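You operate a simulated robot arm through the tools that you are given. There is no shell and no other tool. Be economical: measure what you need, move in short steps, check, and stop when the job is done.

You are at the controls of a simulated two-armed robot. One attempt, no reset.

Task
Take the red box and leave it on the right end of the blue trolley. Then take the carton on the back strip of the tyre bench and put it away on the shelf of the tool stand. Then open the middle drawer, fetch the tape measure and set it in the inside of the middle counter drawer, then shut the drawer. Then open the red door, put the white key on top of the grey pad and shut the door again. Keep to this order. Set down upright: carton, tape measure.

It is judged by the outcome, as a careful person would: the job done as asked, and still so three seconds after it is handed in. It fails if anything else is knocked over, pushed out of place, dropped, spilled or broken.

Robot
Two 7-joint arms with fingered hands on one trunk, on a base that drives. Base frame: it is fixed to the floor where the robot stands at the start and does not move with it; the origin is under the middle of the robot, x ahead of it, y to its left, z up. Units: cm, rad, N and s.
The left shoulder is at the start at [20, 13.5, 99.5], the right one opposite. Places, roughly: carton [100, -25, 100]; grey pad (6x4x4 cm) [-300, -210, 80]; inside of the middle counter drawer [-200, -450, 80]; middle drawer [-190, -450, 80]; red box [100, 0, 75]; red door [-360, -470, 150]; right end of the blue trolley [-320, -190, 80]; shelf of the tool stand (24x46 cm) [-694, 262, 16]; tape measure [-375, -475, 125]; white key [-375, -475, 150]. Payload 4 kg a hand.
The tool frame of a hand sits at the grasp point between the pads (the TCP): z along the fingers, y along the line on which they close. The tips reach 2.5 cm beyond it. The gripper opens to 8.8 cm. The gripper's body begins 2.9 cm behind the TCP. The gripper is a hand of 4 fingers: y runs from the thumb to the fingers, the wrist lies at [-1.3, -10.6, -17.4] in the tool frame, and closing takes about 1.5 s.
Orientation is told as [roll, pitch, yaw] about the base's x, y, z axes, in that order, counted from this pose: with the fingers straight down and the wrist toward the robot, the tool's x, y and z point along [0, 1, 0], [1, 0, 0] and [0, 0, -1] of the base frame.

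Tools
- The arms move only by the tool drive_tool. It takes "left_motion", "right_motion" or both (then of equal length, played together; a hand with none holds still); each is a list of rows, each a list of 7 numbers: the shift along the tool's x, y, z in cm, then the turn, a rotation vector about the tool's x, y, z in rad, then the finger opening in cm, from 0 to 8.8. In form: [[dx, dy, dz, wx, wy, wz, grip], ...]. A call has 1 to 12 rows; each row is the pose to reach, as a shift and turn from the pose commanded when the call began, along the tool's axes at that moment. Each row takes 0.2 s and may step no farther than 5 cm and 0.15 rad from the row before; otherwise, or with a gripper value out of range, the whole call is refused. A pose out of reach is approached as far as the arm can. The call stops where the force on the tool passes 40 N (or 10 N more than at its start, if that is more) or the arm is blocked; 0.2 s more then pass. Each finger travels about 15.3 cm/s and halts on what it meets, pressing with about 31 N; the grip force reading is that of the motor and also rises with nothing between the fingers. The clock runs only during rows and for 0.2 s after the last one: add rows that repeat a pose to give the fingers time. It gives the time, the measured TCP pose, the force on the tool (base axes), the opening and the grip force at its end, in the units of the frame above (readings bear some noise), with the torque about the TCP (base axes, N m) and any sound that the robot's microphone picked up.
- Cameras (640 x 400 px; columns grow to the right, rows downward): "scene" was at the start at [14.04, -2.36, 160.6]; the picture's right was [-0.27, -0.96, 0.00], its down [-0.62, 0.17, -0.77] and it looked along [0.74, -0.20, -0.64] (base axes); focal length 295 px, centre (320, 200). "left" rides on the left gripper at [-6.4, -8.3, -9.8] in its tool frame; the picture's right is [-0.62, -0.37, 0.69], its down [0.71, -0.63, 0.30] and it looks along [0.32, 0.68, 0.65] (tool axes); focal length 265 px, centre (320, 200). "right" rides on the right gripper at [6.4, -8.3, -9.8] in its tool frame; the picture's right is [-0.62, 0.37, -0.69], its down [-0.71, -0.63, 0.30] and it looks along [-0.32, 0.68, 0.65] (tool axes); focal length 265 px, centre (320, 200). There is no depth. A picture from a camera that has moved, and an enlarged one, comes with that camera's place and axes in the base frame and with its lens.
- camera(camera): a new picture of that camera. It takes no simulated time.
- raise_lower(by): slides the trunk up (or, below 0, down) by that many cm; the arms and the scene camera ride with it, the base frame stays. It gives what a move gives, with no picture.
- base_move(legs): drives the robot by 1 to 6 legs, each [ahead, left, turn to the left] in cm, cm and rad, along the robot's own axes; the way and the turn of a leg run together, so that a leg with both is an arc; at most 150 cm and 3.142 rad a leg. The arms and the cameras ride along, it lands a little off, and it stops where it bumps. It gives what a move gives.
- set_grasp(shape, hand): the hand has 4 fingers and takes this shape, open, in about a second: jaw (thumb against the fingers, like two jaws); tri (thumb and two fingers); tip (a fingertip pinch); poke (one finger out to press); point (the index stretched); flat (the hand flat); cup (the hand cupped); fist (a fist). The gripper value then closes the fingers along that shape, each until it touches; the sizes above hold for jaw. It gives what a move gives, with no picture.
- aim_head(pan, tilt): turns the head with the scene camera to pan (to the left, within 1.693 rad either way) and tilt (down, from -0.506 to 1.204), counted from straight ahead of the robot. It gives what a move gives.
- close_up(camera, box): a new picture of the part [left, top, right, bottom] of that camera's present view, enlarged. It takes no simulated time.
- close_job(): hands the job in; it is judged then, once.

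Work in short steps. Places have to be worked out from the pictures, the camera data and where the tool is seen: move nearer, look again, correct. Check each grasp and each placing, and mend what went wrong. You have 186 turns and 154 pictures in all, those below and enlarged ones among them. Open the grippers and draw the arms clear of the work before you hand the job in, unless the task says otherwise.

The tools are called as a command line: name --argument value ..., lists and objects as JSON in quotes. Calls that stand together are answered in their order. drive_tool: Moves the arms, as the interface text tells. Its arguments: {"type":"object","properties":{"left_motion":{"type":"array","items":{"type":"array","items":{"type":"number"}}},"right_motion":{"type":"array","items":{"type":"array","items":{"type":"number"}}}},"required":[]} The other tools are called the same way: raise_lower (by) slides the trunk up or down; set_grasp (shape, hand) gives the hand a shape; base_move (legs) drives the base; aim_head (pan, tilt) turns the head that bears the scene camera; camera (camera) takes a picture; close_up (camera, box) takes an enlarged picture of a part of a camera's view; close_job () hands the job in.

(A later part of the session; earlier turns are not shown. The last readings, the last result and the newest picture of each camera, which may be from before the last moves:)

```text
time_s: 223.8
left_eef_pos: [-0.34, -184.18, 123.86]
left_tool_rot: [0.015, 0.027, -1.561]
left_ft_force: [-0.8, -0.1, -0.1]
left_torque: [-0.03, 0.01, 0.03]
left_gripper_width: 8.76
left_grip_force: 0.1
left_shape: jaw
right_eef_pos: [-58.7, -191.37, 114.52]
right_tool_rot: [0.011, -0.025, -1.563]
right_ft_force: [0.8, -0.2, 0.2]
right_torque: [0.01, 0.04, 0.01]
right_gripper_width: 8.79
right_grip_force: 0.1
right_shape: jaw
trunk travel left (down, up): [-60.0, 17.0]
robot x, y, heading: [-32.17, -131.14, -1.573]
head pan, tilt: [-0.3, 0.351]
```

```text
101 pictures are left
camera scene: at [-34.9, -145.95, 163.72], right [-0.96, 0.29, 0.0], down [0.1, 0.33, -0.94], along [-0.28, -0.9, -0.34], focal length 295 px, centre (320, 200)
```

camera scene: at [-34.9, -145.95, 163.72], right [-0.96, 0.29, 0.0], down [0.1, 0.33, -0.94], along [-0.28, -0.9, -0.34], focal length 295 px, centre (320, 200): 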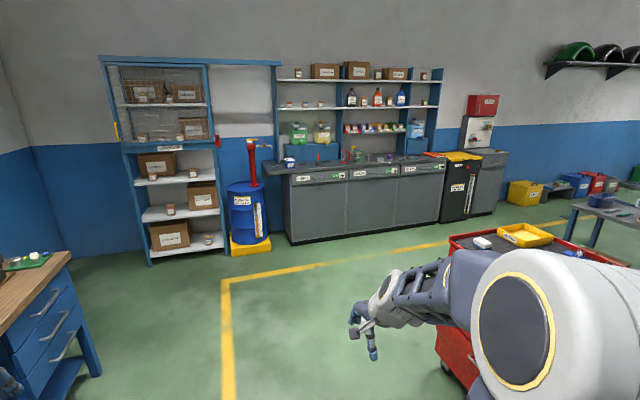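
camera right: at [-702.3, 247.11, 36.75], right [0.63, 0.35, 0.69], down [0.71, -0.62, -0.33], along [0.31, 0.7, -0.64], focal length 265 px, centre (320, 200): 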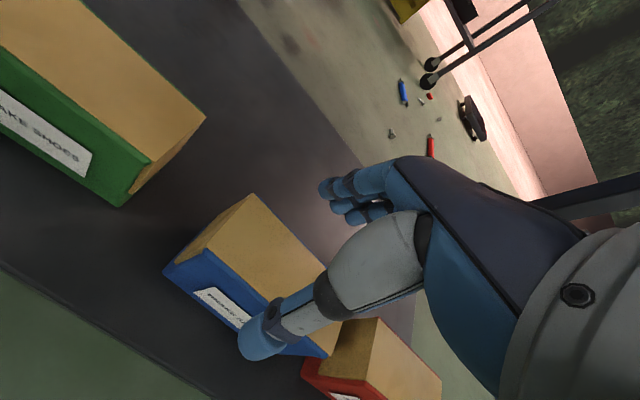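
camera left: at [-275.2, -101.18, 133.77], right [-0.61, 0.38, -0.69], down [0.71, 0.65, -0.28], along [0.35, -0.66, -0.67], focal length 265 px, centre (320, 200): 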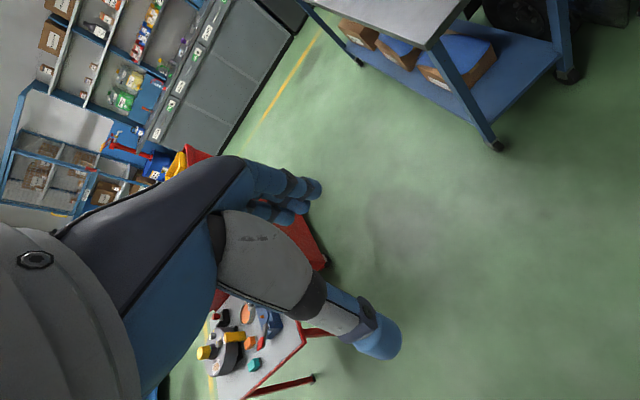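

Counter front at y≈−448, x −90…−300. I drive to y≈−340 and strafe right to face the middle drawer.

base_move --legs '[[105, 0, 0], [104, 0, 0], [0, -80, 0], [0, -75, 0]]'

aim_head --pan 0 --tilt 0.5

camera --camera "scene"

aim_head --pan -1.0 --tilt 0.3

camera --camera "scene"

```text
time_s: 241.7
left_eef_pos: [-152.51, -394.69, 123.75]
left_tool_rot: [0.018, 0.027, -1.54]
left_ft_force: [1.0, 0.0, -0.2]
left_torque: [0.01, 0.01, 0.01]
left_gripper_width: 8.74
left_grip_force: 0.0
left_shape: jaw
right_eef_pos: [-210.73, -403.21, 114.47]
right_tool_rot: [0.011, -0.025, -1.542]
right_ft_force: [-0.3, -0.2, 0.0]
right_torque: [-0.02, 0.01, -0.02]
right_gripper_width: 8.77
right_grip_force: 0.1
right_shape: jaw
trunk travel left (down, up): [-60.0, 17.0]
robot x, y, heading: [-185.39, -342.31, -1.549]
head pan, tilt: [-0.3, 0.351]
```

```text
time_s: 242.5
left_eef_pos: [-152.44, -394.59, 123.87]
left_tool_rot: [0.016, 0.028, -1.54]
left_ft_force: [-0.2, 0.0, 0.3]
left_torque: [-0.03, 0.01, 0.0]
left_gripper_width: 8.76
left_grip_force: 0.0
left_shape: jaw
right_eef_pos: [-210.64, -403.1, 114.46]
right_tool_rot: [0.01, -0.024, -1.541]
right_ft_force: [-0.8, -0.8, 0.0]
right_torque: [0.0, 0.02, 0.04]
right_gripper_width: 8.8
right_grip_force: 0.0
right_shape: jaw
trunk travel left (down, up): [-60.0, 17.0]
robot x, y, heading: [-185.21, -342.03, -1.546]
head pan, tilt: [0.0, 0.499]
```

```text
100 pictures are left
camera scene: at [-185.15, -357.31, 162.36], right [-1.0, -0.02, 0.0], down [-0.01, 0.48, -0.88], along [0.02, -0.88, -0.48], focal length 295 px, centre (320, 200)
```

scene: 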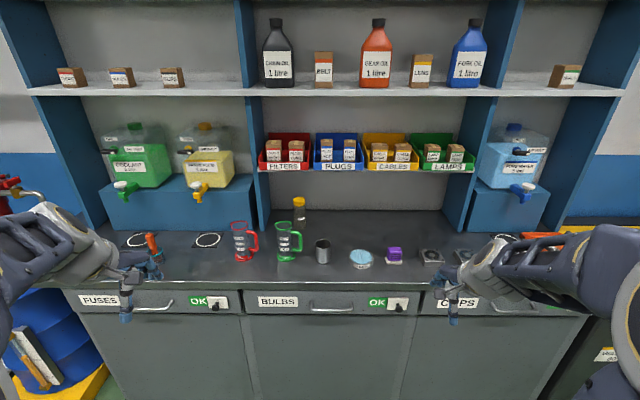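

```text
time_s: 243.8
left_eef_pos: [-152.48, -394.69, 123.83]
left_tool_rot: [0.017, 0.026, -1.54]
left_ft_force: [0.4, -0.5, -0.9]
left_torque: [-0.01, 0.0, -0.03]
left_gripper_width: 8.78
left_grip_force: 0.1
left_shape: jaw
right_eef_pos: [-210.69, -403.03, 114.57]
right_tool_rot: [0.011, -0.024, -1.542]
right_ft_force: [0.7, 0.5, 0.9]
right_torque: [0.01, -0.02, -0.02]
right_gripper_width: 8.78
right_grip_force: 0.0
right_shape: jaw
trunk travel left (down, up): [-60.0, 17.0]
robot x, y, heading: [-185.12, -341.97, -1.549]
head pan, tilt: [-1.0, 0.3]
```

```text
99 pictures are left
camera scene: at [-193.09, -353.45, 164.2], right [-0.56, 0.83, 0.0], down [0.25, 0.17, -0.96], along [-0.79, -0.54, -0.3], focal length 295 px, centre (320, 200)
```

scene: 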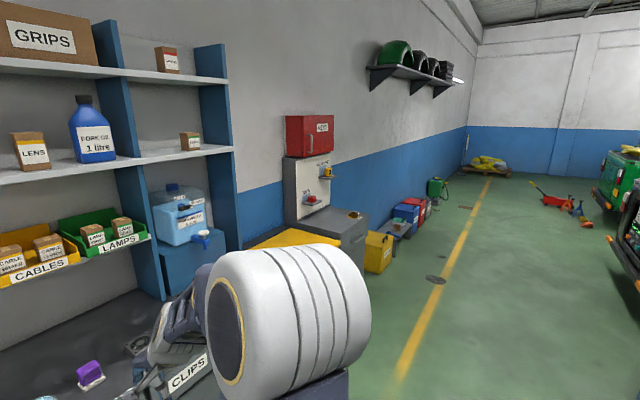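

aim_head --pan 0 --tilt 0.7

close_up --camera "scene" --box '[230, 190, 430, 300]'

camera --camera "right"

```text
time_s: 245.1
left_eef_pos: [-152.4, -394.69, 123.8]
left_tool_rot: [0.016, 0.024, -1.541]
left_ft_force: [-0.2, 1.1, -1.1]
left_torque: [-0.01, -0.01, -0.02]
left_gripper_width: 8.78
left_grip_force: 0.0
left_shape: jaw
right_eef_pos: [-210.59, -403.21, 114.52]
right_tool_rot: [0.01, -0.024, -1.54]
right_ft_force: [-0.3, 0.4, -0.6]
right_torque: [0.03, 0.01, 0.0]
right_gripper_width: 8.76
right_grip_force: 0.1
right_shape: jaw
trunk travel left (down, up): [-60.0, 17.0]
robot x, y, heading: [-185.39, -341.88, -1.547]
head pan, tilt: [0.0, 0.7]
```

```text
3.20 times, centred on (330, 245) of scene
camera zoom: at [-185.17, -356.71, 160.59], right [-1.0, -0.02, 0.0], down [-0.01, 0.64, -0.77], along [0.02, -0.76, -0.64], focal length 944 px, centre (288, 56)
```

zoom: 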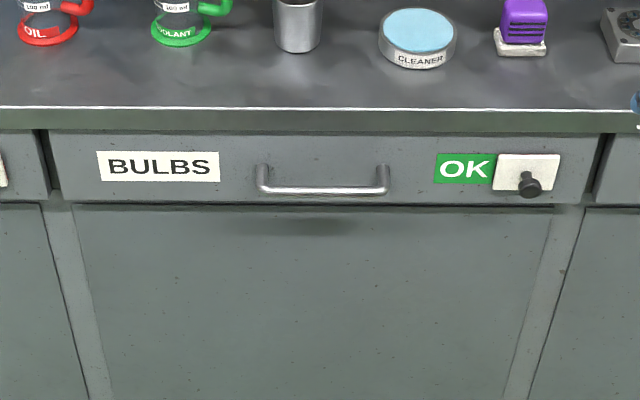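

```text
97 pictures are left
camera right: at [-204.59, -394.34, 124.23], right [-0.62, -0.37, 0.7], down [-0.73, 0.6, -0.33], along [-0.3, -0.71, -0.64], focal length 265 px, centre (320, 200)
```

right: 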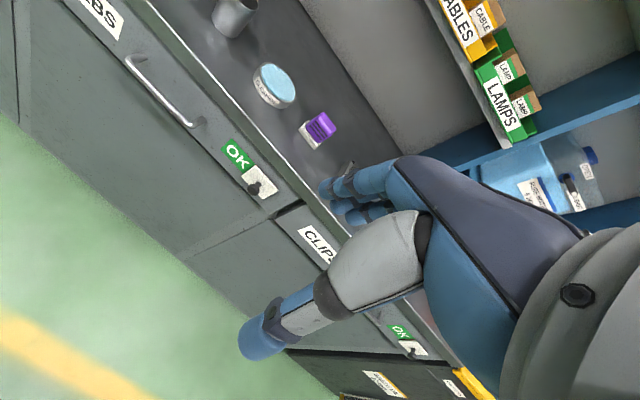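

Drawer "BULBS" shows a green OK (slider at right, apparently unlocked). Handle bar ≈(−187,−428.7,80.4). I shift the base left so the right hand faces it, and bring the hand closer.

base_move --legs '[[3, 22, -0.022]]'

drive_tool --right_motion '[[0, 1, 3, 0, 0, 0, 6], [0, 2, 6, 0, 0, 0, 5], [0, 3, 9, 0, 0, 0, 5], [0, 4, 12, 0, 0, 0, 5], [0, 5, 15, 0, 0, 0, 5], [0, 6, 18, 0, 0, 0, 5], [0, 8, 21, 0, 0, 0, 5], [0, 8, 21, 0, 0, 0, 5]]'

camera --camera "right"

camera --camera "scene"

```text
time_s: 246.7
left_eef_pos: [-131.51, -398.02, 123.77]
left_tool_rot: [0.015, 0.025, -1.559]
left_ft_force: [-0.4, -0.4, 0.1]
left_torque: [-0.02, 0.0, 0.0]
left_gripper_width: 8.77
left_grip_force: 0.0
left_shape: jaw
right_eef_pos: [-189.74, -405.34, 114.43]
right_tool_rot: [0.011, -0.024, -1.563]
right_ft_force: [0.0, 0.3, -0.1]
right_torque: [0.01, -0.01, 0.0]
right_gripper_width: 8.76
right_grip_force: 0.0
right_shape: jaw
trunk travel left (down, up): [-60.0, 17.0]
robot x, y, heading: [-163.4, -344.99, -1.569]
head pan, tilt: [0.0, 0.7]
```

```text
time_s: 248.5
left_eef_pos: [-131.52, -398.01, 123.85]
left_tool_rot: [0.014, 0.026, -1.557]
left_ft_force: [-0.2, 0.2, 0.6]
left_torque: [-0.03, -0.01, -0.03]
left_gripper_width: 8.76
left_grip_force: 0.0
left_shape: jaw
right_eef_pos: [-189.42, -414.05, 93.6]
right_tool_rot: [0.01, -0.024, -1.559]
right_ft_force: [-0.1, 0.3, -0.5]
right_torque: [-0.01, 0.01, -0.02]
right_gripper_width: 5.03
right_grip_force: 0.1
right_shape: jaw
trunk travel left (down, up): [-60.0, 17.0]
robot x, y, heading: [-163.62, -344.84, -1.568]
head pan, tilt: [0.0, 0.7]
```

```text
96 pictures are left
camera right: at [-183.2, -405.31, 103.32], right [-0.62, -0.36, 0.7], down [-0.72, 0.61, -0.33], along [-0.31, -0.7, -0.64], focal length 265 px, centre (320, 200)
```

right: 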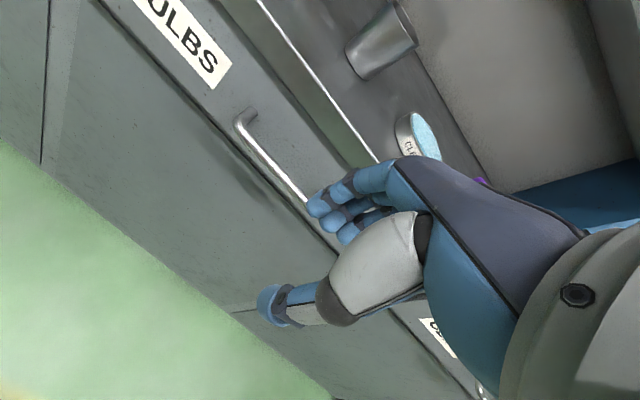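

```text
95 pictures are left
camera scene: at [-163.36, -359.44, 160.59], right [-1.0, 0.0, 0.0], down [0.0, 0.64, -0.76], along [0.0, -0.76, -0.64], focal length 295 px, centre (320, 200)
```

scene: 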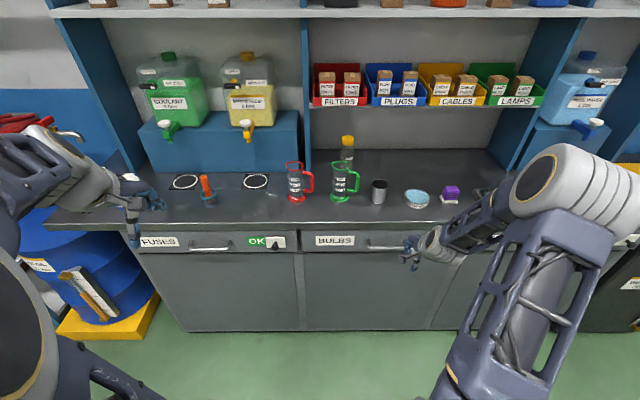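

Handle bar spans x −180…−195 at y≈−428, z≈81.5; counter lip at y≈−431, z 87–90. I tilt the hand so the fingers point forward and come level with the bar from the front.

drive_tool --right_motion '[[0.2, -0.5, 1.5, -0.145, 0, 0, 5], [0.4, -1, 3, -0.29, 0, 0, 5], [0.6, -1, 4.5, -0.435, 0, 0, 5], [0.8, -1, 6, -0.58, 0, 0, 5], [1.0, -1, 7.5, -0.725, 0, 0, 5], [1.2, -1, 9, -0.87, 0, 0, 5], [1.4, -1, 10.5, -1.015, 0, 0, 5], [1.6, -1, 12, -1.16, 0, 0, 5], [1.8, -1, 12, -1.3, 0, 0, 5], [1.8, -1, 12, -1.3, 0, 0, 5]]'

camera --camera "right"

camera --camera "scene"

```text
time_s: 250.7
left_eef_pos: [-131.42, -398.01, 123.77]
left_tool_rot: [0.015, 0.026, -1.558]
left_ft_force: [-0.8, -0.1, -0.1]
left_torque: [0.0, 0.01, 0.02]
left_gripper_width: 8.76
left_grip_force: 0.2
left_shape: jaw
right_eef_pos: [-187.62, -413.11, 81.84]
right_tool_rot: [0.044, -1.326, -1.602]
right_ft_force: [0.8, 0.3, -0.8]
right_torque: [0.01, -0.02, 0.0]
right_gripper_width: 5.04
right_grip_force: 0.0
right_shape: jaw
trunk travel left (down, up): [-60.0, 17.0]
robot x, y, heading: [-163.5, -344.75, -1.565]
head pan, tilt: [0.0, 0.7]
```

```text
94 pictures are left
camera right: at [-181.23, -401.41, 76.15], right [-0.63, 0.58, 0.52], down [-0.71, -0.15, -0.69], along [-0.32, -0.8, 0.5], focal length 265 px, centre (320, 200)
```

right: 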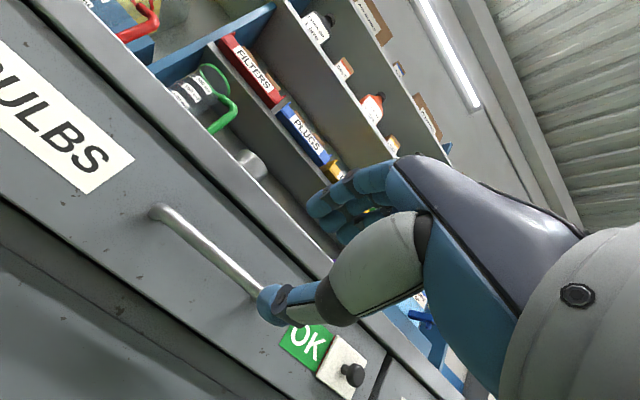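

```text
93 pictures are left
camera scene: at [-163.37, -359.45, 160.59], right [-1.0, 0.0, 0.0], down [0.0, 0.64, -0.76], along [0.0, -0.76, -0.64], focal length 295 px, centre (320, 200)
```

scene: 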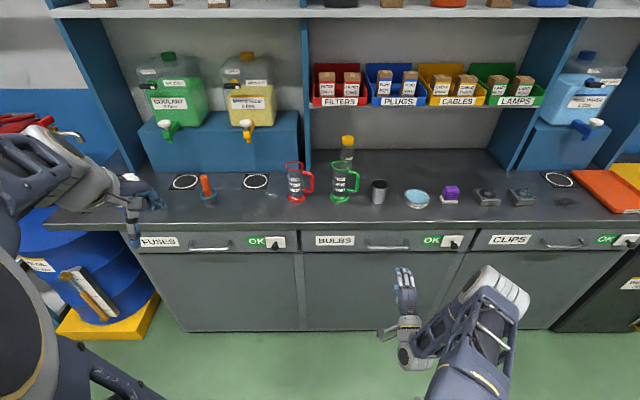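

Bar at ≈(y −429, z 80). Advance so it lies between the fingers, then check.

drive_tool --right_motion '[[0, 0.6, 4.5, 0, 0, 0, 5], [0, 1.2, 9, 0, 0, 0, 5], [0, 1.7, 12.5, 0, 0, 0, 5], [0, 1.9, 14.6, 0, 0, 0, 5], [0, 1.9, 14.6, 0, 0, 0, 5]]'

camera --camera "right"

close_up --camera "scene" --box '[300, 200, 500, 320]'

```text
time_s: 251.9
left_eef_pos: [-131.52, -398.0, 123.73]
left_tool_rot: [0.014, 0.027, -1.555]
left_ft_force: [0.0, 0.7, -0.5]
left_torque: [0.0, 0.0, 0.02]
left_gripper_width: 8.75
left_grip_force: 0.0
left_shape: jaw
right_eef_pos: [-187.37, -428.2, 80.04]
right_tool_rot: [0.043, -1.322, -1.602]
right_ft_force: [0.1, 0.4, 0.0]
right_torque: [-0.04, -0.01, -0.01]
right_gripper_width: 5.03
right_grip_force: 0.1
right_shape: jaw
trunk travel left (down, up): [-60.0, 17.0]
robot x, y, heading: [-163.03, -344.63, -1.565]
head pan, tilt: [0.0, 0.7]
```

```text
92 pictures are left
camera right: at [-180.98, -416.34, 74.4], right [-0.63, 0.57, 0.52], down [-0.71, -0.15, -0.69], along [-0.32, -0.8, 0.5], focal length 265 px, centre (320, 200)
```

right: 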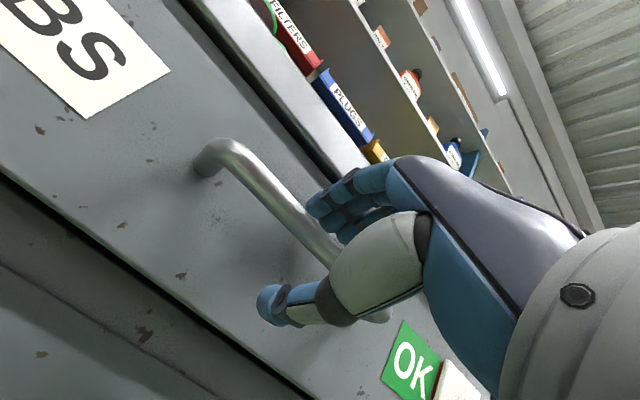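

```text
3.20 times, centred on (400, 260) of scene
camera zoom: at [-163.37, -359.45, 160.59], right [-1.0, 0.0, 0.0], down [0.0, 0.64, -0.76], along [0.0, -0.76, -0.64], focal length 944 px, centre (64, 8)
```

zoom: 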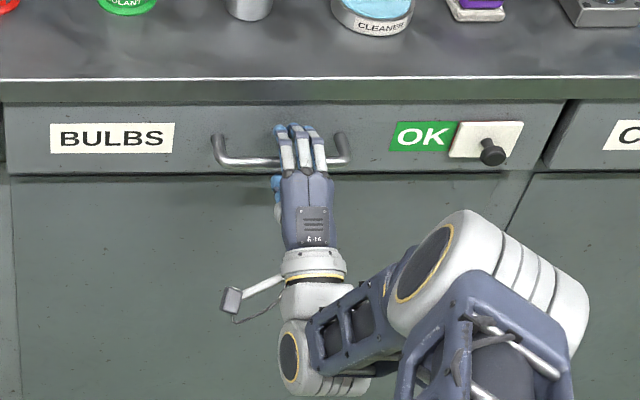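

Bar lies between thumb and fingers. Close, then pull back 4 cm gently.

drive_tool --right_motion '[[0, 0, 0, 0, 0, 0, 3], [0, 0, 0, 0, 0, 0, 1], [0, 0, 0, 0, 0, 0, 0], [0, 0, 0, 0, 0, 0, 0], [0, 0, 0, 0, 0, 0, 0], [0, 0, 0, 0, 0, 0, 0]]'

drive_tool --right_motion '[[0, -0.24, -1, 0, 0, 0, 0], [0, -0.48, -2, 0, 0, 0, 0], [0, -0.72, -3, 0, 0, 0, 0], [0, -0.97, -4, 0, 0, 0, 0], [0, -0.97, -4, 0, 0, 0, 0]]'

camera --camera "scene"

```text
time_s: 253.3
left_eef_pos: [-131.45, -398.06, 123.79]
left_tool_rot: [0.016, 0.027, -1.558]
left_ft_force: [-0.7, 0.0, -0.2]
left_torque: [-0.01, 0.0, 0.01]
left_gripper_width: 8.79
left_grip_force: 0.0
left_shape: jaw
right_eef_pos: [-187.39, -427.98, 79.88]
right_tool_rot: [0.043, -1.32, -1.602]
right_ft_force: [-1.1, -0.6, -8.0]
right_torque: [0.04, 0.02, 0.05]
right_gripper_width: 0.13
right_grip_force: 30.7
right_shape: jaw
trunk travel left (down, up): [-60.0, 17.0]
robot x, y, heading: [-163.36, -344.65, -1.567]
head pan, tilt: [0.0, 0.7]
```

```text
time_s: 254.5
left_eef_pos: [-131.39, -398.07, 123.7]
left_tool_rot: [0.016, 0.029, -1.559]
left_ft_force: [-0.2, 0.3, -1.0]
left_torque: [-0.01, 0.0, 0.01]
left_gripper_width: 8.76
left_grip_force: 0.1
left_shape: jaw
right_eef_pos: [-187.39, -423.84, 79.88]
right_tool_rot: [0.041, -1.323, -1.601]
right_ft_force: [1.1, -0.5, -14.4]
right_torque: [0.09, 0.03, 0.03]
right_gripper_width: 0.15
right_grip_force: 31.2
right_shape: jaw
trunk travel left (down, up): [-60.0, 17.0]
robot x, y, heading: [-163.3, -345.05, -1.564]
head pan, tilt: [0.0, 0.7]
```

```text
90 pictures are left
camera scene: at [-163.37, -359.5, 160.58], right [-1.0, 0.0, 0.0], down [0.0, 0.64, -0.76], along [0.0, -0.76, -0.64], focal length 295 px, centre (320, 200)
```

scene: 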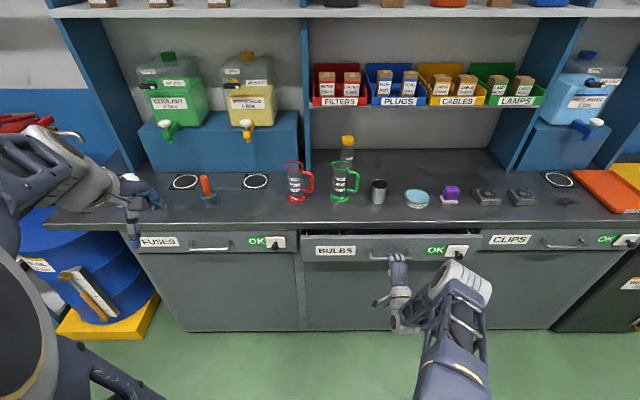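

Drawer is opening. Pull further, easing 0.3 cm down.

drive_tool --right_motion '[[0, -0.7, -1.8, 0, 0, 0, 0], [0, -1.2, -4, 0, 0, 0, 0], [0, -1.7, -6, 0, 0, 0, 0], [0, -2.2, -8, 0, 0, 0, 0], [0, -2.7, -10, 0, 0, 0, 0], [0, -3.2, -12, 0, 0, 0, 0], [0, -3.7, -14, 0, 0, 0, 0], [0, -4.2, -16, 0, 0, 0, 0], [0, -4.2, -16, 0, 0, 0, 0]]'

camera --camera "scene"

```text
time_s: 256.5
left_eef_pos: [-131.44, -397.98, 123.8]
left_tool_rot: [0.017, 0.027, -1.559]
left_ft_force: [0.2, -0.1, 0.4]
left_torque: [0.01, -0.01, -0.03]
left_gripper_width: 8.77
left_grip_force: 0.0
left_shape: jaw
right_eef_pos: [-187.65, -407.1, 79.89]
right_tool_rot: [0.041, -1.324, -1.601]
right_ft_force: [1.2, 0.4, -2.8]
right_torque: [0.03, 0.07, 0.02]
right_gripper_width: 0.2
right_grip_force: 31.0
right_shape: jaw
trunk travel left (down, up): [-60.0, 17.0]
robot x, y, heading: [-163.18, -344.71, -1.563]
head pan, tilt: [0.0, 0.7]
```

```text
89 pictures are left
camera scene: at [-163.36, -359.46, 160.59], right [-1.0, 0.0, 0.0], down [0.0, 0.64, -0.76], along [0.0, -0.76, -0.64], focal length 295 px, centre (320, 200)
```

scene: 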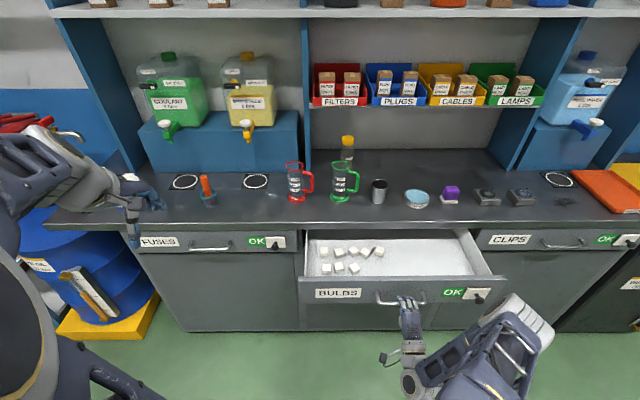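

Drawer open ~21 cm, with free space at its right side. Release, back the hand off and return it to its downward pose.

drive_tool --right_motion '[[0, 0, 0, 0, 0, 0, 3], [0, 0, 0, 0, 0, 0, 5], [0, 0, 0, 0, 0, 0, 5], [0, -0.5, -2.5, 0, 0, 0, 5], [0, -1.2, -5, 0, 0, 0, 5], [0, -1.7, -7, 0, 0, 0, 5], [0, -1.7, -7, 0, 0, 0, 5]]'

drive_tool --right_motion '[[0, 3, -1, 0.14, 0, 0, 6], [0, 7, -1, 0.28, 0, 0, 7], [0, 11, -2, 0.42, 0, 0, 8], [0, 15, -2, 0.56, 0, 0, 8], [0, 19, -3, 0.7, 0, 0, 8], [0, 23, -3, 0.84, 0, 0, 8], [0, 27, -3, 0.98, 0, 0, 8], [0, 30, -2, 1.12, 0, 0, 8], [0, 32, -1, 1.26, 0, 0, 8], [0, 34, 0, 1.3, 0, 0, 8]]'

camera --camera "scene"

```text
time_s: 258.1
left_eef_pos: [-131.51, -397.99, 123.77]
left_tool_rot: [0.017, 0.025, -1.558]
left_ft_force: [0.1, -0.2, 0.1]
left_torque: [0.0, 0.01, 0.04]
left_gripper_width: 8.79
left_grip_force: 0.0
left_shape: jaw
right_eef_pos: [-187.35, -399.88, 79.86]
right_tool_rot: [0.04, -1.325, -1.599]
right_ft_force: [0.1, -0.5, -0.5]
right_torque: [-0.01, 0.03, 0.01]
right_gripper_width: 4.94
right_grip_force: 0.1
right_shape: jaw
trunk travel left (down, up): [-60.0, 17.0]
robot x, y, heading: [-163.29, -344.83, -1.564]
head pan, tilt: [0.0, 0.7]
```

```text
time_s: 260.3
left_eef_pos: [-131.24, -398.08, 123.75]
left_tool_rot: [0.018, 0.027, -1.56]
left_ft_force: [0.0, -0.9, 0.0]
left_torque: [-0.04, 0.01, -0.02]
left_gripper_width: 8.78
left_grip_force: 0.1
left_shape: jaw
right_eef_pos: [-187.8, -408.15, 112.87]
right_tool_rot: [0.008, -0.024, -1.561]
right_ft_force: [0.3, 0.2, 0.4]
right_torque: [-0.01, 0.03, -0.02]
right_gripper_width: 7.98
right_grip_force: 0.1
right_shape: jaw
right hand out of reach, approached as far as the arm can: row 4, 5, 6, 7, 9
trunk travel left (down, up): [-60.0, 17.0]
robot x, y, heading: [-163.16, -345.36, -1.564]
head pan, tilt: [0.0, 0.7]
```

```text
88 pictures are left
camera scene: at [-163.31, -359.44, 160.59], right [-1.0, 0.0, 0.0], down [0.0, 0.64, -0.76], along [0.0, -0.76, -0.64], focal length 295 px, centre (320, 200)
```

scene: 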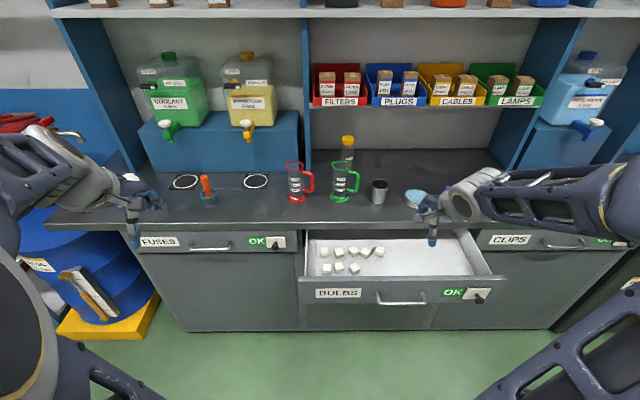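

Now look toward the tape/red cabinet and the trolley's far end to plan the strafe.

aim_head --pan -1.1 --tilt 0.45

camera --camera "scene"

aim_head --pan -1.69 --tilt 0.7

camera --camera "scene"

```text
time_s: 261.7
left_eef_pos: [-131.39, -397.98, 123.77]
left_tool_rot: [0.015, 0.027, -1.559]
left_ft_force: [0.1, -0.1, -0.1]
left_torque: [-0.01, -0.01, -0.02]
left_gripper_width: 8.76
left_grip_force: 0.2
left_shape: jaw
right_eef_pos: [-187.69, -408.03, 112.69]
right_tool_rot: [0.01, -0.025, -1.561]
right_ft_force: [0.6, -0.1, -0.6]
right_torque: [0.01, -0.01, 0.03]
right_gripper_width: 7.99
right_grip_force: 0.0
right_shape: jaw
trunk travel left (down, up): [-60.0, 17.0]
robot x, y, heading: [-163.09, -344.39, -1.566]
head pan, tilt: [-1.1, 0.45]
```

```text
87 pictures are left
camera scene: at [-171.57, -355.17, 162.8], right [-0.46, 0.89, 0.0], down [0.39, 0.2, -0.9], along [-0.8, -0.41, -0.44], focal length 295 px, centre (320, 200)
```

scene: 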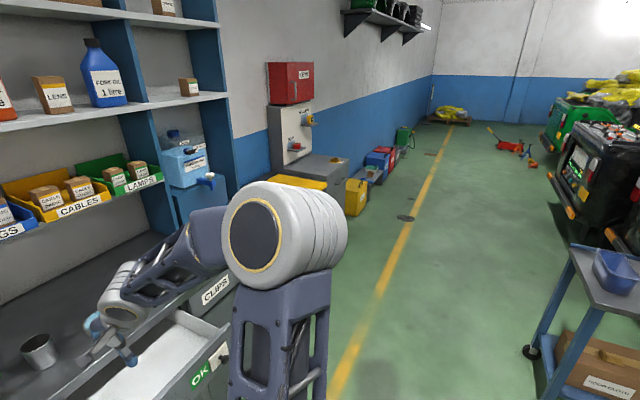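

```text
time_s: 262.7
left_eef_pos: [-131.31, -397.94, 123.66]
left_tool_rot: [0.016, 0.026, -1.558]
left_ft_force: [-0.5, 0.0, 0.6]
left_torque: [-0.01, 0.0, 0.01]
left_gripper_width: 8.77
left_grip_force: 0.1
left_shape: jaw
right_eef_pos: [-187.72, -408.22, 112.73]
right_tool_rot: [0.011, -0.024, -1.561]
right_ft_force: [0.2, -0.2, -0.3]
right_torque: [-0.01, -0.07, 0.0]
right_gripper_width: 8.0
right_grip_force: 0.0
right_shape: jaw
trunk travel left (down, up): [-60.0, 17.0]
robot x, y, heading: [-163.28, -344.66, -1.561]
head pan, tilt: [-1.689, 0.7]
```

```text
86 pictures are left
camera scene: at [-171.84, -350.0, 160.59], right [0.11, 0.99, 0.0], down [0.64, -0.07, -0.77], along [-0.76, 0.09, -0.64], focal length 295 px, centre (320, 200)
```

scene: 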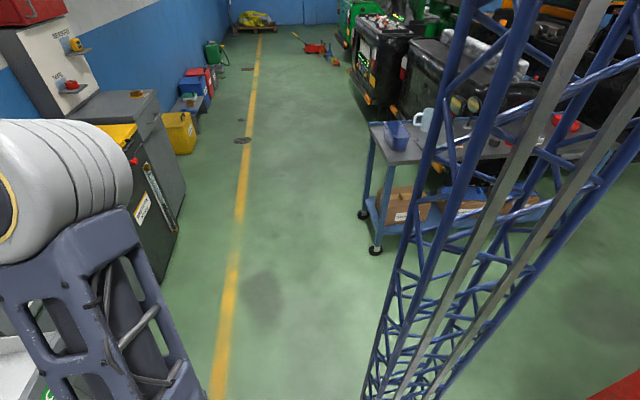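

close_up --camera "scene" --box '[0, 0, 200, 130]'

```text
3.08 times, centred on (100, 65) of scene
camera zoom: at [-171.84, -350.0, 160.59], right [0.11, 0.99, 0.0], down [0.64, -0.07, -0.77], along [-0.76, 0.09, -0.64], focal length 907 px, centre (997, 615)
```

zoom: 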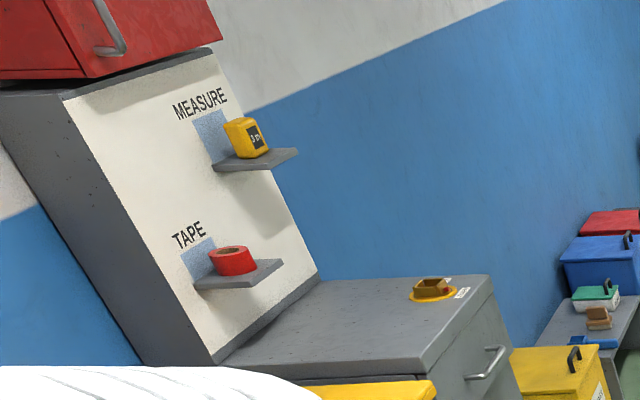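

The yellow tape measure stands on the small "MEASURE" shelf. Drive around the open drawer to in front of it.

base_move --legs '[[0, -82, 0], [18, 0, 0], [0, -103, 0]]'

aim_head --pan -0.25 --tilt 0.3

camera --camera "scene"

camera --camera "right"

```text
time_s: 273.2
left_eef_pos: [-321.55, -414.48, 123.82]
left_tool_rot: [0.017, 0.026, -1.589]
left_ft_force: [-0.9, 0.2, -0.2]
left_torque: [-0.01, -0.02, 0.0]
left_gripper_width: 8.77
left_grip_force: 0.0
left_shape: jaw
right_eef_pos: [-378.26, -422.96, 112.73]
right_tool_rot: [0.011, -0.024, -1.589]
right_ft_force: [0.0, -0.3, 0.1]
right_torque: [0.01, 0.02, 0.01]
right_gripper_width: 7.98
right_grip_force: 0.1
right_shape: jaw
trunk travel left (down, up): [-60.0, 17.0]
robot x, y, heading: [-351.97, -360.29, -1.602]
head pan, tilt: [-1.689, 0.7]
```

```text
time_s: 274.8
left_eef_pos: [-321.47, -414.54, 123.79]
left_tool_rot: [0.016, 0.027, -1.588]
left_ft_force: [0.4, -0.1, 1.0]
left_torque: [0.03, 0.0, 0.02]
left_gripper_width: 8.75
left_grip_force: 0.0
left_shape: jaw
right_eef_pos: [-378.2, -422.93, 112.76]
right_tool_rot: [0.01, -0.025, -1.59]
right_ft_force: [-0.1, -0.6, 0.3]
right_torque: [0.01, -0.01, 0.01]
right_gripper_width: 7.99
right_grip_force: 0.0
right_shape: jaw
trunk travel left (down, up): [-60.0, 17.0]
robot x, y, heading: [-351.75, -360.33, -1.6]
head pan, tilt: [-0.25, 0.3]
```

```text
84 pictures are left
camera scene: at [-354.63, -375.49, 164.2], right [-0.96, 0.27, 0.0], down [0.08, 0.28, -0.96], along [-0.26, -0.92, -0.3], focal length 295 px, centre (320, 200)
```

scene: 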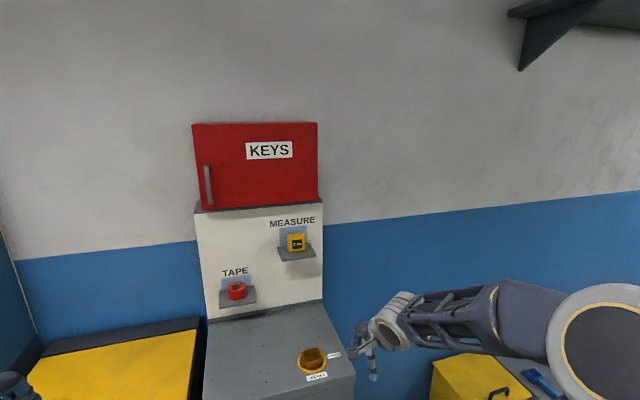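

```text
83 pictures are left
camera right: at [-371.76, -414.43, 122.46], right [-0.63, -0.34, 0.7], down [-0.7, 0.64, -0.33], along [-0.33, -0.69, -0.64], focal length 265 px, centre (320, 200)
```

right: 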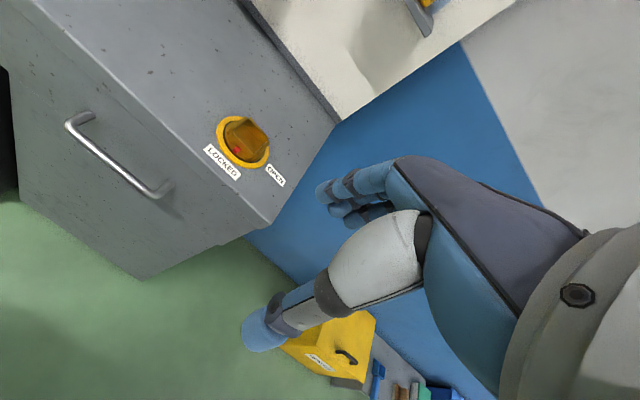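

close_up --camera "scene" --box '[190, 115, 370, 395]'

close_up --camera "scene" --box '[260, 205, 340, 275]'

```text
1.43 times, centred on (280, 255) of scene
camera zoom: at [-354.63, -375.49, 164.2], right [-0.96, 0.27, 0.0], down [0.08, 0.28, -0.96], along [-0.26, -0.92, -0.3], focal length 421 px, centre (377, 121)
```

zoom: 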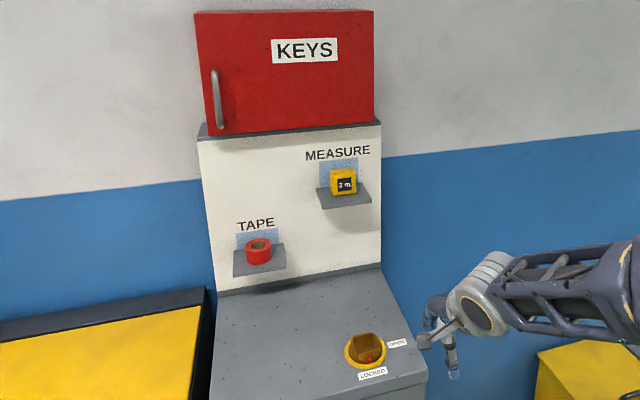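

```text
5.71 times, centred on (300, 240) of scene
camera zoom: at [-354.63, -375.49, 164.2], right [-0.96, 0.27, 0.0], down [0.08, 0.28, -0.96], along [-0.26, -0.92, -0.3], focal length 1685 px, centre (434, -29)
```

zoom: 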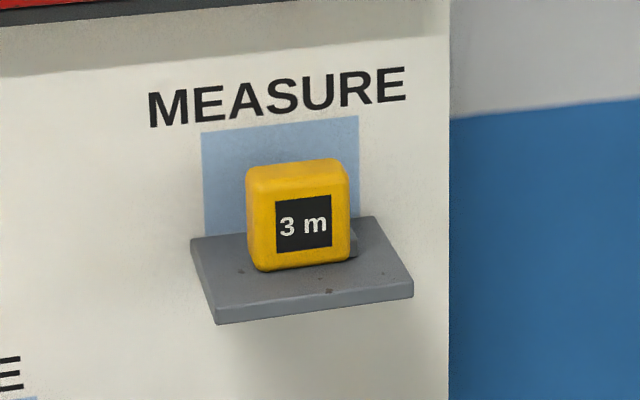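

Tape ≈(−372,−466.5,120.5), cube ~5.5 cm; the red cabinet's bottom starts at z≈134.5 with its face at y≈−468. I'll grip it by its left/right sides with the hand turned 90° (wrist to the right), so first rotate the hand in free space.

drive_tool --right_motion '[[0, 0, -0.5, 0, 0, -0.143, 8.8], [0, 0, -1, 0, 0, -0.286, 8.8], [0, 0, -1.5, 0, 0, -0.429, 8.8], [0, 0, -2, 0, 0, -0.572, 8.8], [0, 0, -2.5, 0, 0, -0.715, 8.8], [0, 0, -3, 0, 0, -0.858, 8.8], [0, 0, -4, 0, 0, -1.0, 8.8], [0, 0, -5, 0, 0, -1.143, 8.8], [0, 0, -6, 0, 0, -1.286, 8.8], [0, 0, -7, 0, 0, -1.429, 8.8], [0, 0, -8, 0, 0, -1.55, 8.8], [0, 0, -8, 0, 0, -1.55, 8.8]]'

camera --camera "scene"

```text
time_s: 277.4
left_eef_pos: [-321.54, -414.48, 123.7]
left_tool_rot: [0.015, 0.026, -1.589]
left_ft_force: [-0.1, -0.2, -0.1]
left_torque: [0.01, 0.0, -0.01]
left_gripper_width: 8.77
left_grip_force: 0.1
left_shape: jaw
right_eef_pos: [-378.46, -422.64, 120.66]
right_tool_rot: [-0.024, -0.01, -0.039]
right_ft_force: [-0.1, -0.1, -0.1]
right_torque: [0.03, 0.0, -0.03]
right_gripper_width: 8.76
right_grip_force: 0.0
right_shape: jaw
trunk travel left (down, up): [-60.0, 17.0]
robot x, y, heading: [-351.77, -360.78, -1.599]
head pan, tilt: [-0.25, 0.3]
```

```text
80 pictures are left
camera scene: at [-354.62, -375.49, 164.2], right [-0.96, 0.27, 0.0], down [0.08, 0.28, -0.96], along [-0.26, -0.92, -0.3], focal length 295 px, centre (320, 200)
```

scene: 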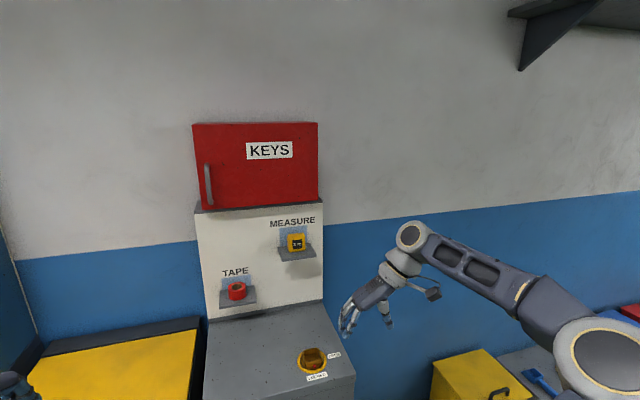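

Hand rotated fine. Drive 20 cm ahead with heading correction, then tilt the fingers 0.4 rad forward and rise to a pre-grasp.

base_move --legs '[[20, 0, 0.029]]'

drive_tool --right_motion '[[0, 1, -2, 0, -0.14, 0, 8.8], [0, 2, -4, 0, -0.28, 0, 8.8], [0, 3, -7, 0, -0.4, 0, 8.8], [-3, 4, -9, 0, -0.4, 0, 8.8], [-6, 4, -9, 0, -0.4, 0, 8.8], [-6, 4, -9, 0, -0.4, 0, 8.8]]'

camera --camera "right"

camera --camera "scene"

```text
time_s: 279.0
left_eef_pos: [-320.26, -433.42, 123.87]
left_tool_rot: [0.016, 0.025, -1.561]
left_ft_force: [-0.4, -0.5, -0.4]
left_torque: [0.01, -0.01, 0.01]
left_gripper_width: 8.75
left_grip_force: 0.1
left_shape: jaw
right_eef_pos: [-376.92, -443.3, 120.69]
right_tool_rot: [-0.025, -0.01, -0.012]
right_ft_force: [-0.4, -0.6, -0.4]
right_torque: [-0.04, 0.02, -0.02]
right_gripper_width: 8.74
right_grip_force: 0.1
right_shape: jaw
trunk travel left (down, up): [-60.0, 17.0]
robot x, y, heading: [-351.78, -380.23, -1.573]
head pan, tilt: [-0.25, 0.3]
```

```text
time_s: 280.4
left_eef_pos: [-320.3, -433.39, 123.9]
left_tool_rot: [0.016, 0.027, -1.562]
left_ft_force: [0.0, -0.4, 0.2]
left_torque: [-0.03, 0.01, -0.01]
left_gripper_width: 8.79
left_grip_force: 0.0
left_shape: jaw
right_eef_pos: [-373.12, -449.12, 129.78]
right_tool_rot: [-0.425, -0.011, -0.012]
right_ft_force: [-0.5, -0.9, 0.3]
right_torque: [-0.01, 0.0, 0.02]
right_gripper_width: 8.74
right_grip_force: 0.1
right_shape: jaw
trunk travel left (down, up): [-60.0, 17.0]
robot x, y, heading: [-352.15, -380.4, -1.573]
head pan, tilt: [-0.25, 0.3]
```

```text
79 pictures are left
camera right: at [-381.44, -439.09, 136.04], right [0.36, -0.28, 0.89], down [-0.64, -0.77, 0.01], along [0.68, -0.57, -0.45], focal length 265 px, centre (320, 200)
```

right: 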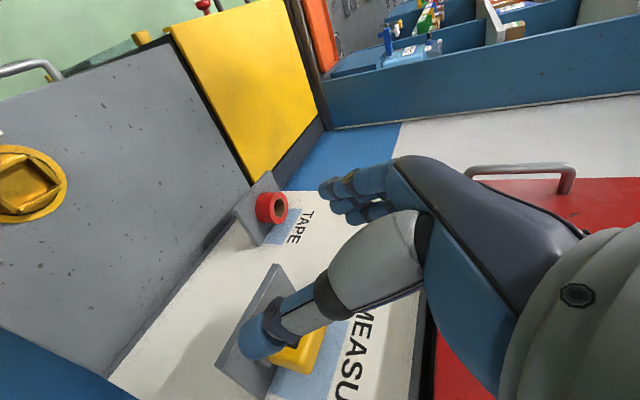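

```text
78 pictures are left
camera scene: at [-354.43, -395.46, 164.2], right [-0.97, 0.24, 0.0], down [0.07, 0.29, -0.96], along [-0.23, -0.93, -0.3], focal length 295 px, centre (320, 200)
```

scene: 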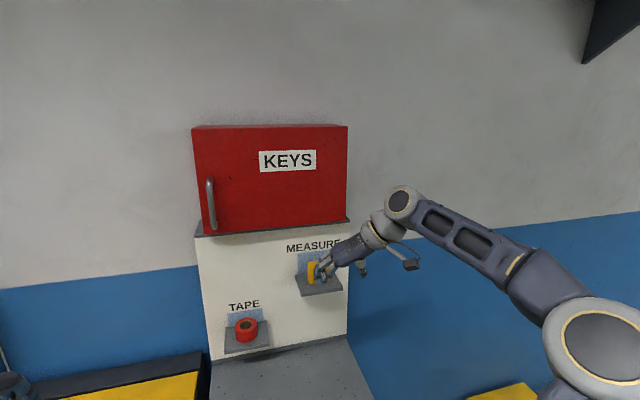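

Pre-grasp above the tape: target TCP ≈(−371.9,−465.5,122). Move to 8 cm back along the tilted finger axis and look.

drive_tool --right_motion '[[-4, 0.4, 2, 0, 0, 0, 8.8], [-8, 0.8, 4, 0, 0, 0, 8.8], [-11.8, 1.2, 5.8, 0, 0, 0, 8.8], [-11.8, 1.2, 5.8, 0, 0, 0, 8.8]]'

camera --camera "right"

close_up --camera "scene" --box '[240, 190, 440, 310]'

```text
time_s: 281.4
left_eef_pos: [-320.25, -433.45, 123.83]
left_tool_rot: [0.017, 0.028, -1.56]
left_ft_force: [-0.4, -0.2, -0.7]
left_torque: [0.04, 0.0, 0.03]
left_gripper_width: 8.77
left_grip_force: 0.0
left_shape: jaw
right_eef_pos: [-372.15, -462.2, 129.47]
right_tool_rot: [-0.424, -0.011, -0.01]
right_ft_force: [-0.4, -0.5, -0.2]
right_torque: [-0.03, -0.01, 0.02]
right_gripper_width: 8.78
right_grip_force: 0.0
right_shape: jaw
trunk travel left (down, up): [-60.0, 17.0]
robot x, y, heading: [-352.13, -380.56, -1.563]
head pan, tilt: [-0.25, 0.3]
```

```text
77 pictures are left
camera right: at [-380.59, -452.19, 135.71], right [0.36, -0.28, 0.89], down [-0.64, -0.77, 0.01], along [0.68, -0.57, -0.46], focal length 265 px, centre (320, 200)
```

right: 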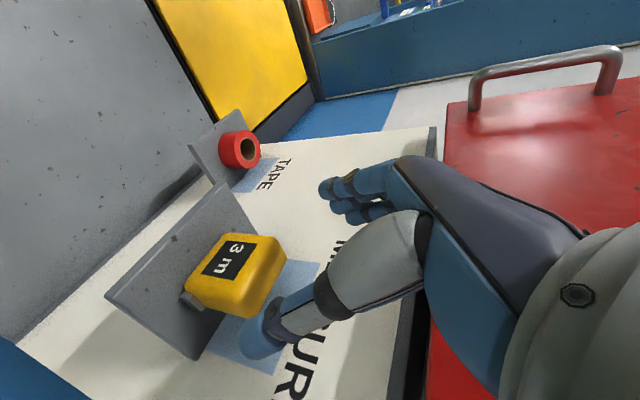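

```text
3.20 times, centred on (340, 250) of scene
camera zoom: at [-354.43, -395.46, 164.2], right [-0.97, 0.24, 0.0], down [0.07, 0.29, -0.96], along [-0.23, -0.93, -0.3], focal length 944 px, centre (256, 40)
```

zoom: 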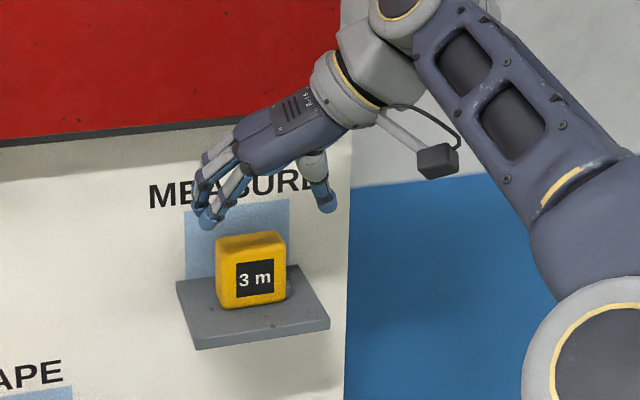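

Tape: x −371.8, front face y≈−466.3, z 116.5–123. Descend along the tilted axis to TCP ≈(−371.8,−467.3,121.7).

drive_tool --right_motion '[[-1.4, 0.35, 1.5, 0, 0, 0, 8.8], [-1.4, 0.35, 4.5, 0, 0, 0, 8.8], [-1.4, 0.35, 7, 0, 0, 0, 8.8], [-1.4, 0.35, 9.2, 0, 0, 0, 8.8], [-1.4, 0.35, 9.2, 0, 0, 0, 8.8]]'

camera --camera "right"

close_up --camera "scene" --box '[240, 190, 440, 310]'

```text
time_s: 282.6
left_eef_pos: [-320.3, -433.45, 123.81]
left_tool_rot: [0.016, 0.027, -1.56]
left_ft_force: [0.8, 0.2, -1.0]
left_torque: [0.05, 0.01, -0.02]
left_gripper_width: 8.77
left_grip_force: 0.0
left_shape: jaw
right_eef_pos: [-371.89, -467.33, 121.55]
right_tool_rot: [-0.427, -0.012, -0.014]
right_ft_force: [0.6, 1.7, 0.8]
right_torque: [-0.01, -0.01, 0.01]
right_gripper_width: 8.78
right_grip_force: 0.1
right_shape: jaw
trunk travel left (down, up): [-60.0, 17.0]
robot x, y, heading: [-352.3, -380.33, -1.568]
head pan, tilt: [-0.25, 0.3]
```

```text
75 pictures are left
camera right: at [-380.12, -457.28, 127.81], right [0.36, -0.28, 0.89], down [-0.64, -0.77, 0.01], along [0.68, -0.57, -0.45], focal length 265 px, centre (320, 200)
```

right: 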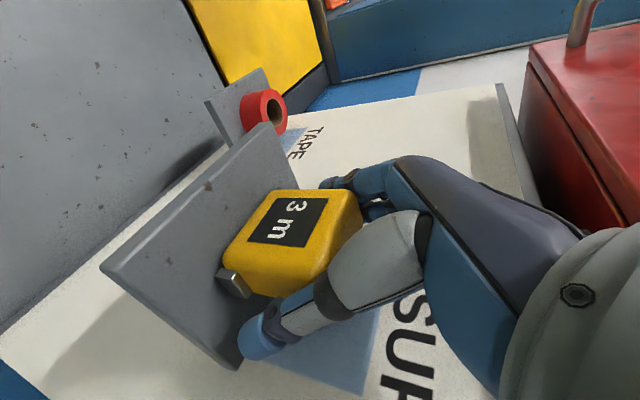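

```text
3.20 times, centred on (340, 250) of scene
camera zoom: at [-354.43, -395.46, 164.2], right [-0.97, 0.24, 0.0], down [0.07, 0.29, -0.96], along [-0.23, -0.93, -0.3], focal length 944 px, centre (256, 40)
```

zoom: 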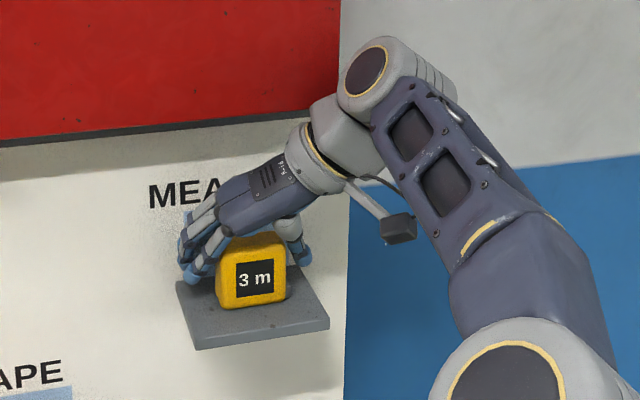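

Straddled. Close and lift slightly.

drive_tool --right_motion '[[0, 0, 0, 0, 0, 0, 7.5], [0, 0, 0, 0, 0, 0, 6], [0, 0, 0, 0, 0, 0, 4], [0, 0, 0, 0, 0, 0, 2], [0, 0, 0, 0, 0, 0, 0], [0, 0, 0, 0, 0, 0, 0], [0, 0, 0, 0, 0, 0, 0], [0, 0, 0, 0, 0, 0, 0]]'

drive_tool --right_motion '[[0.4, 0, -0.9, 0, 0, 0, 0], [1, 0, -2.2, 0, 0, 0, 0], [3, 0, -3, 0, 0, 0, 0], [6, 0, -4, 0, 0, 0, 0], [10, 0, -5, 0, 0, 0, 0], [14, 0, -6, 0, 0, 0, 0], [17, 0, -7, 0, 0, 0, 0], [17, 0, -7, 0, 0, 0, 0]]'

camera --camera "right"

camera --camera "scene"

```text
time_s: 284.4
left_eef_pos: [-320.27, -433.5, 123.7]
left_tool_rot: [0.017, 0.029, -1.561]
left_ft_force: [-0.1, 0.6, 0.5]
left_torque: [0.02, 0.0, 0.01]
left_gripper_width: 8.78
left_grip_force: 0.1
left_shape: jaw
right_eef_pos: [-371.74, -467.4, 121.53]
right_tool_rot: [-0.423, -0.011, -0.012]
right_ft_force: [0.2, -0.2, 0.5]
right_torque: [-0.05, -0.03, 0.0]
right_gripper_width: 4.9
right_grip_force: 31.1
right_shape: jaw
trunk travel left (down, up): [-60.0, 17.0]
robot x, y, heading: [-352.26, -380.28, -1.564]
head pan, tilt: [-0.25, 0.3]
```

```text
time_s: 286.2
left_eef_pos: [-320.24, -433.51, 123.74]
left_tool_rot: [0.014, 0.027, -1.561]
left_ft_force: [-0.3, 0.8, -0.5]
left_torque: [0.02, -0.04, -0.03]
left_gripper_width: 8.76
left_grip_force: 0.1
left_shape: jaw
right_eef_pos: [-371.27, -449.18, 120.82]
right_tool_rot: [-0.425, -0.009, -0.012]
right_ft_force: [-0.4, -0.4, -1.6]
right_torque: [-0.01, 0.05, -0.01]
right_gripper_width: 4.85
right_grip_force: 30.7
right_shape: jaw
trunk travel left (down, up): [-60.0, 17.0]
robot x, y, heading: [-351.99, -380.38, -1.568]
head pan, tilt: [-0.25, 0.3]
```

```text
73 pictures are left
camera right: at [-379.62, -439.06, 127.21], right [0.36, -0.28, 0.89], down [-0.64, -0.77, 0.01], along [0.68, -0.57, -0.46], focal length 265 px, centre (320, 200)
```

right: 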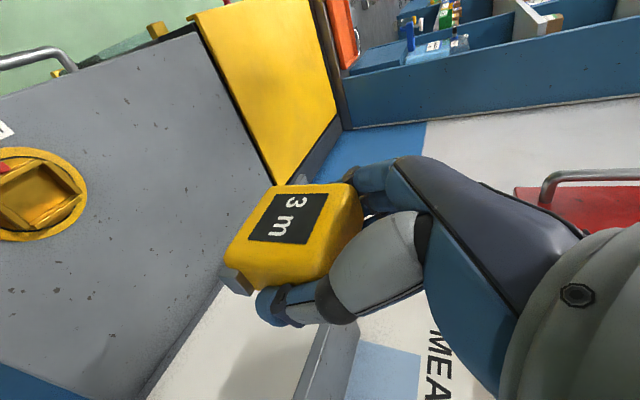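

```text
72 pictures are left
camera scene: at [-354.43, -395.48, 164.2], right [-0.97, 0.24, 0.0], down [0.07, 0.29, -0.96], along [-0.23, -0.93, -0.3], focal length 295 px, centre (320, 200)
```

scene: 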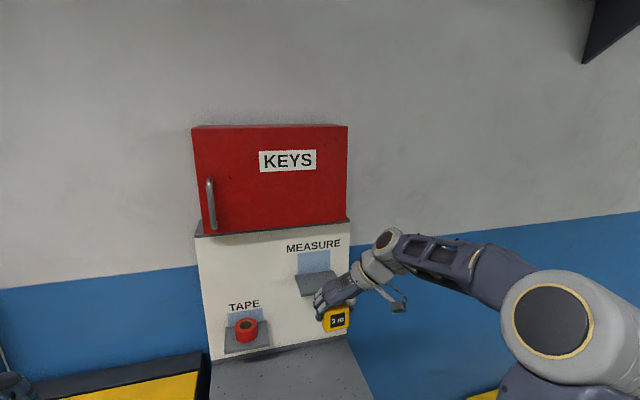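

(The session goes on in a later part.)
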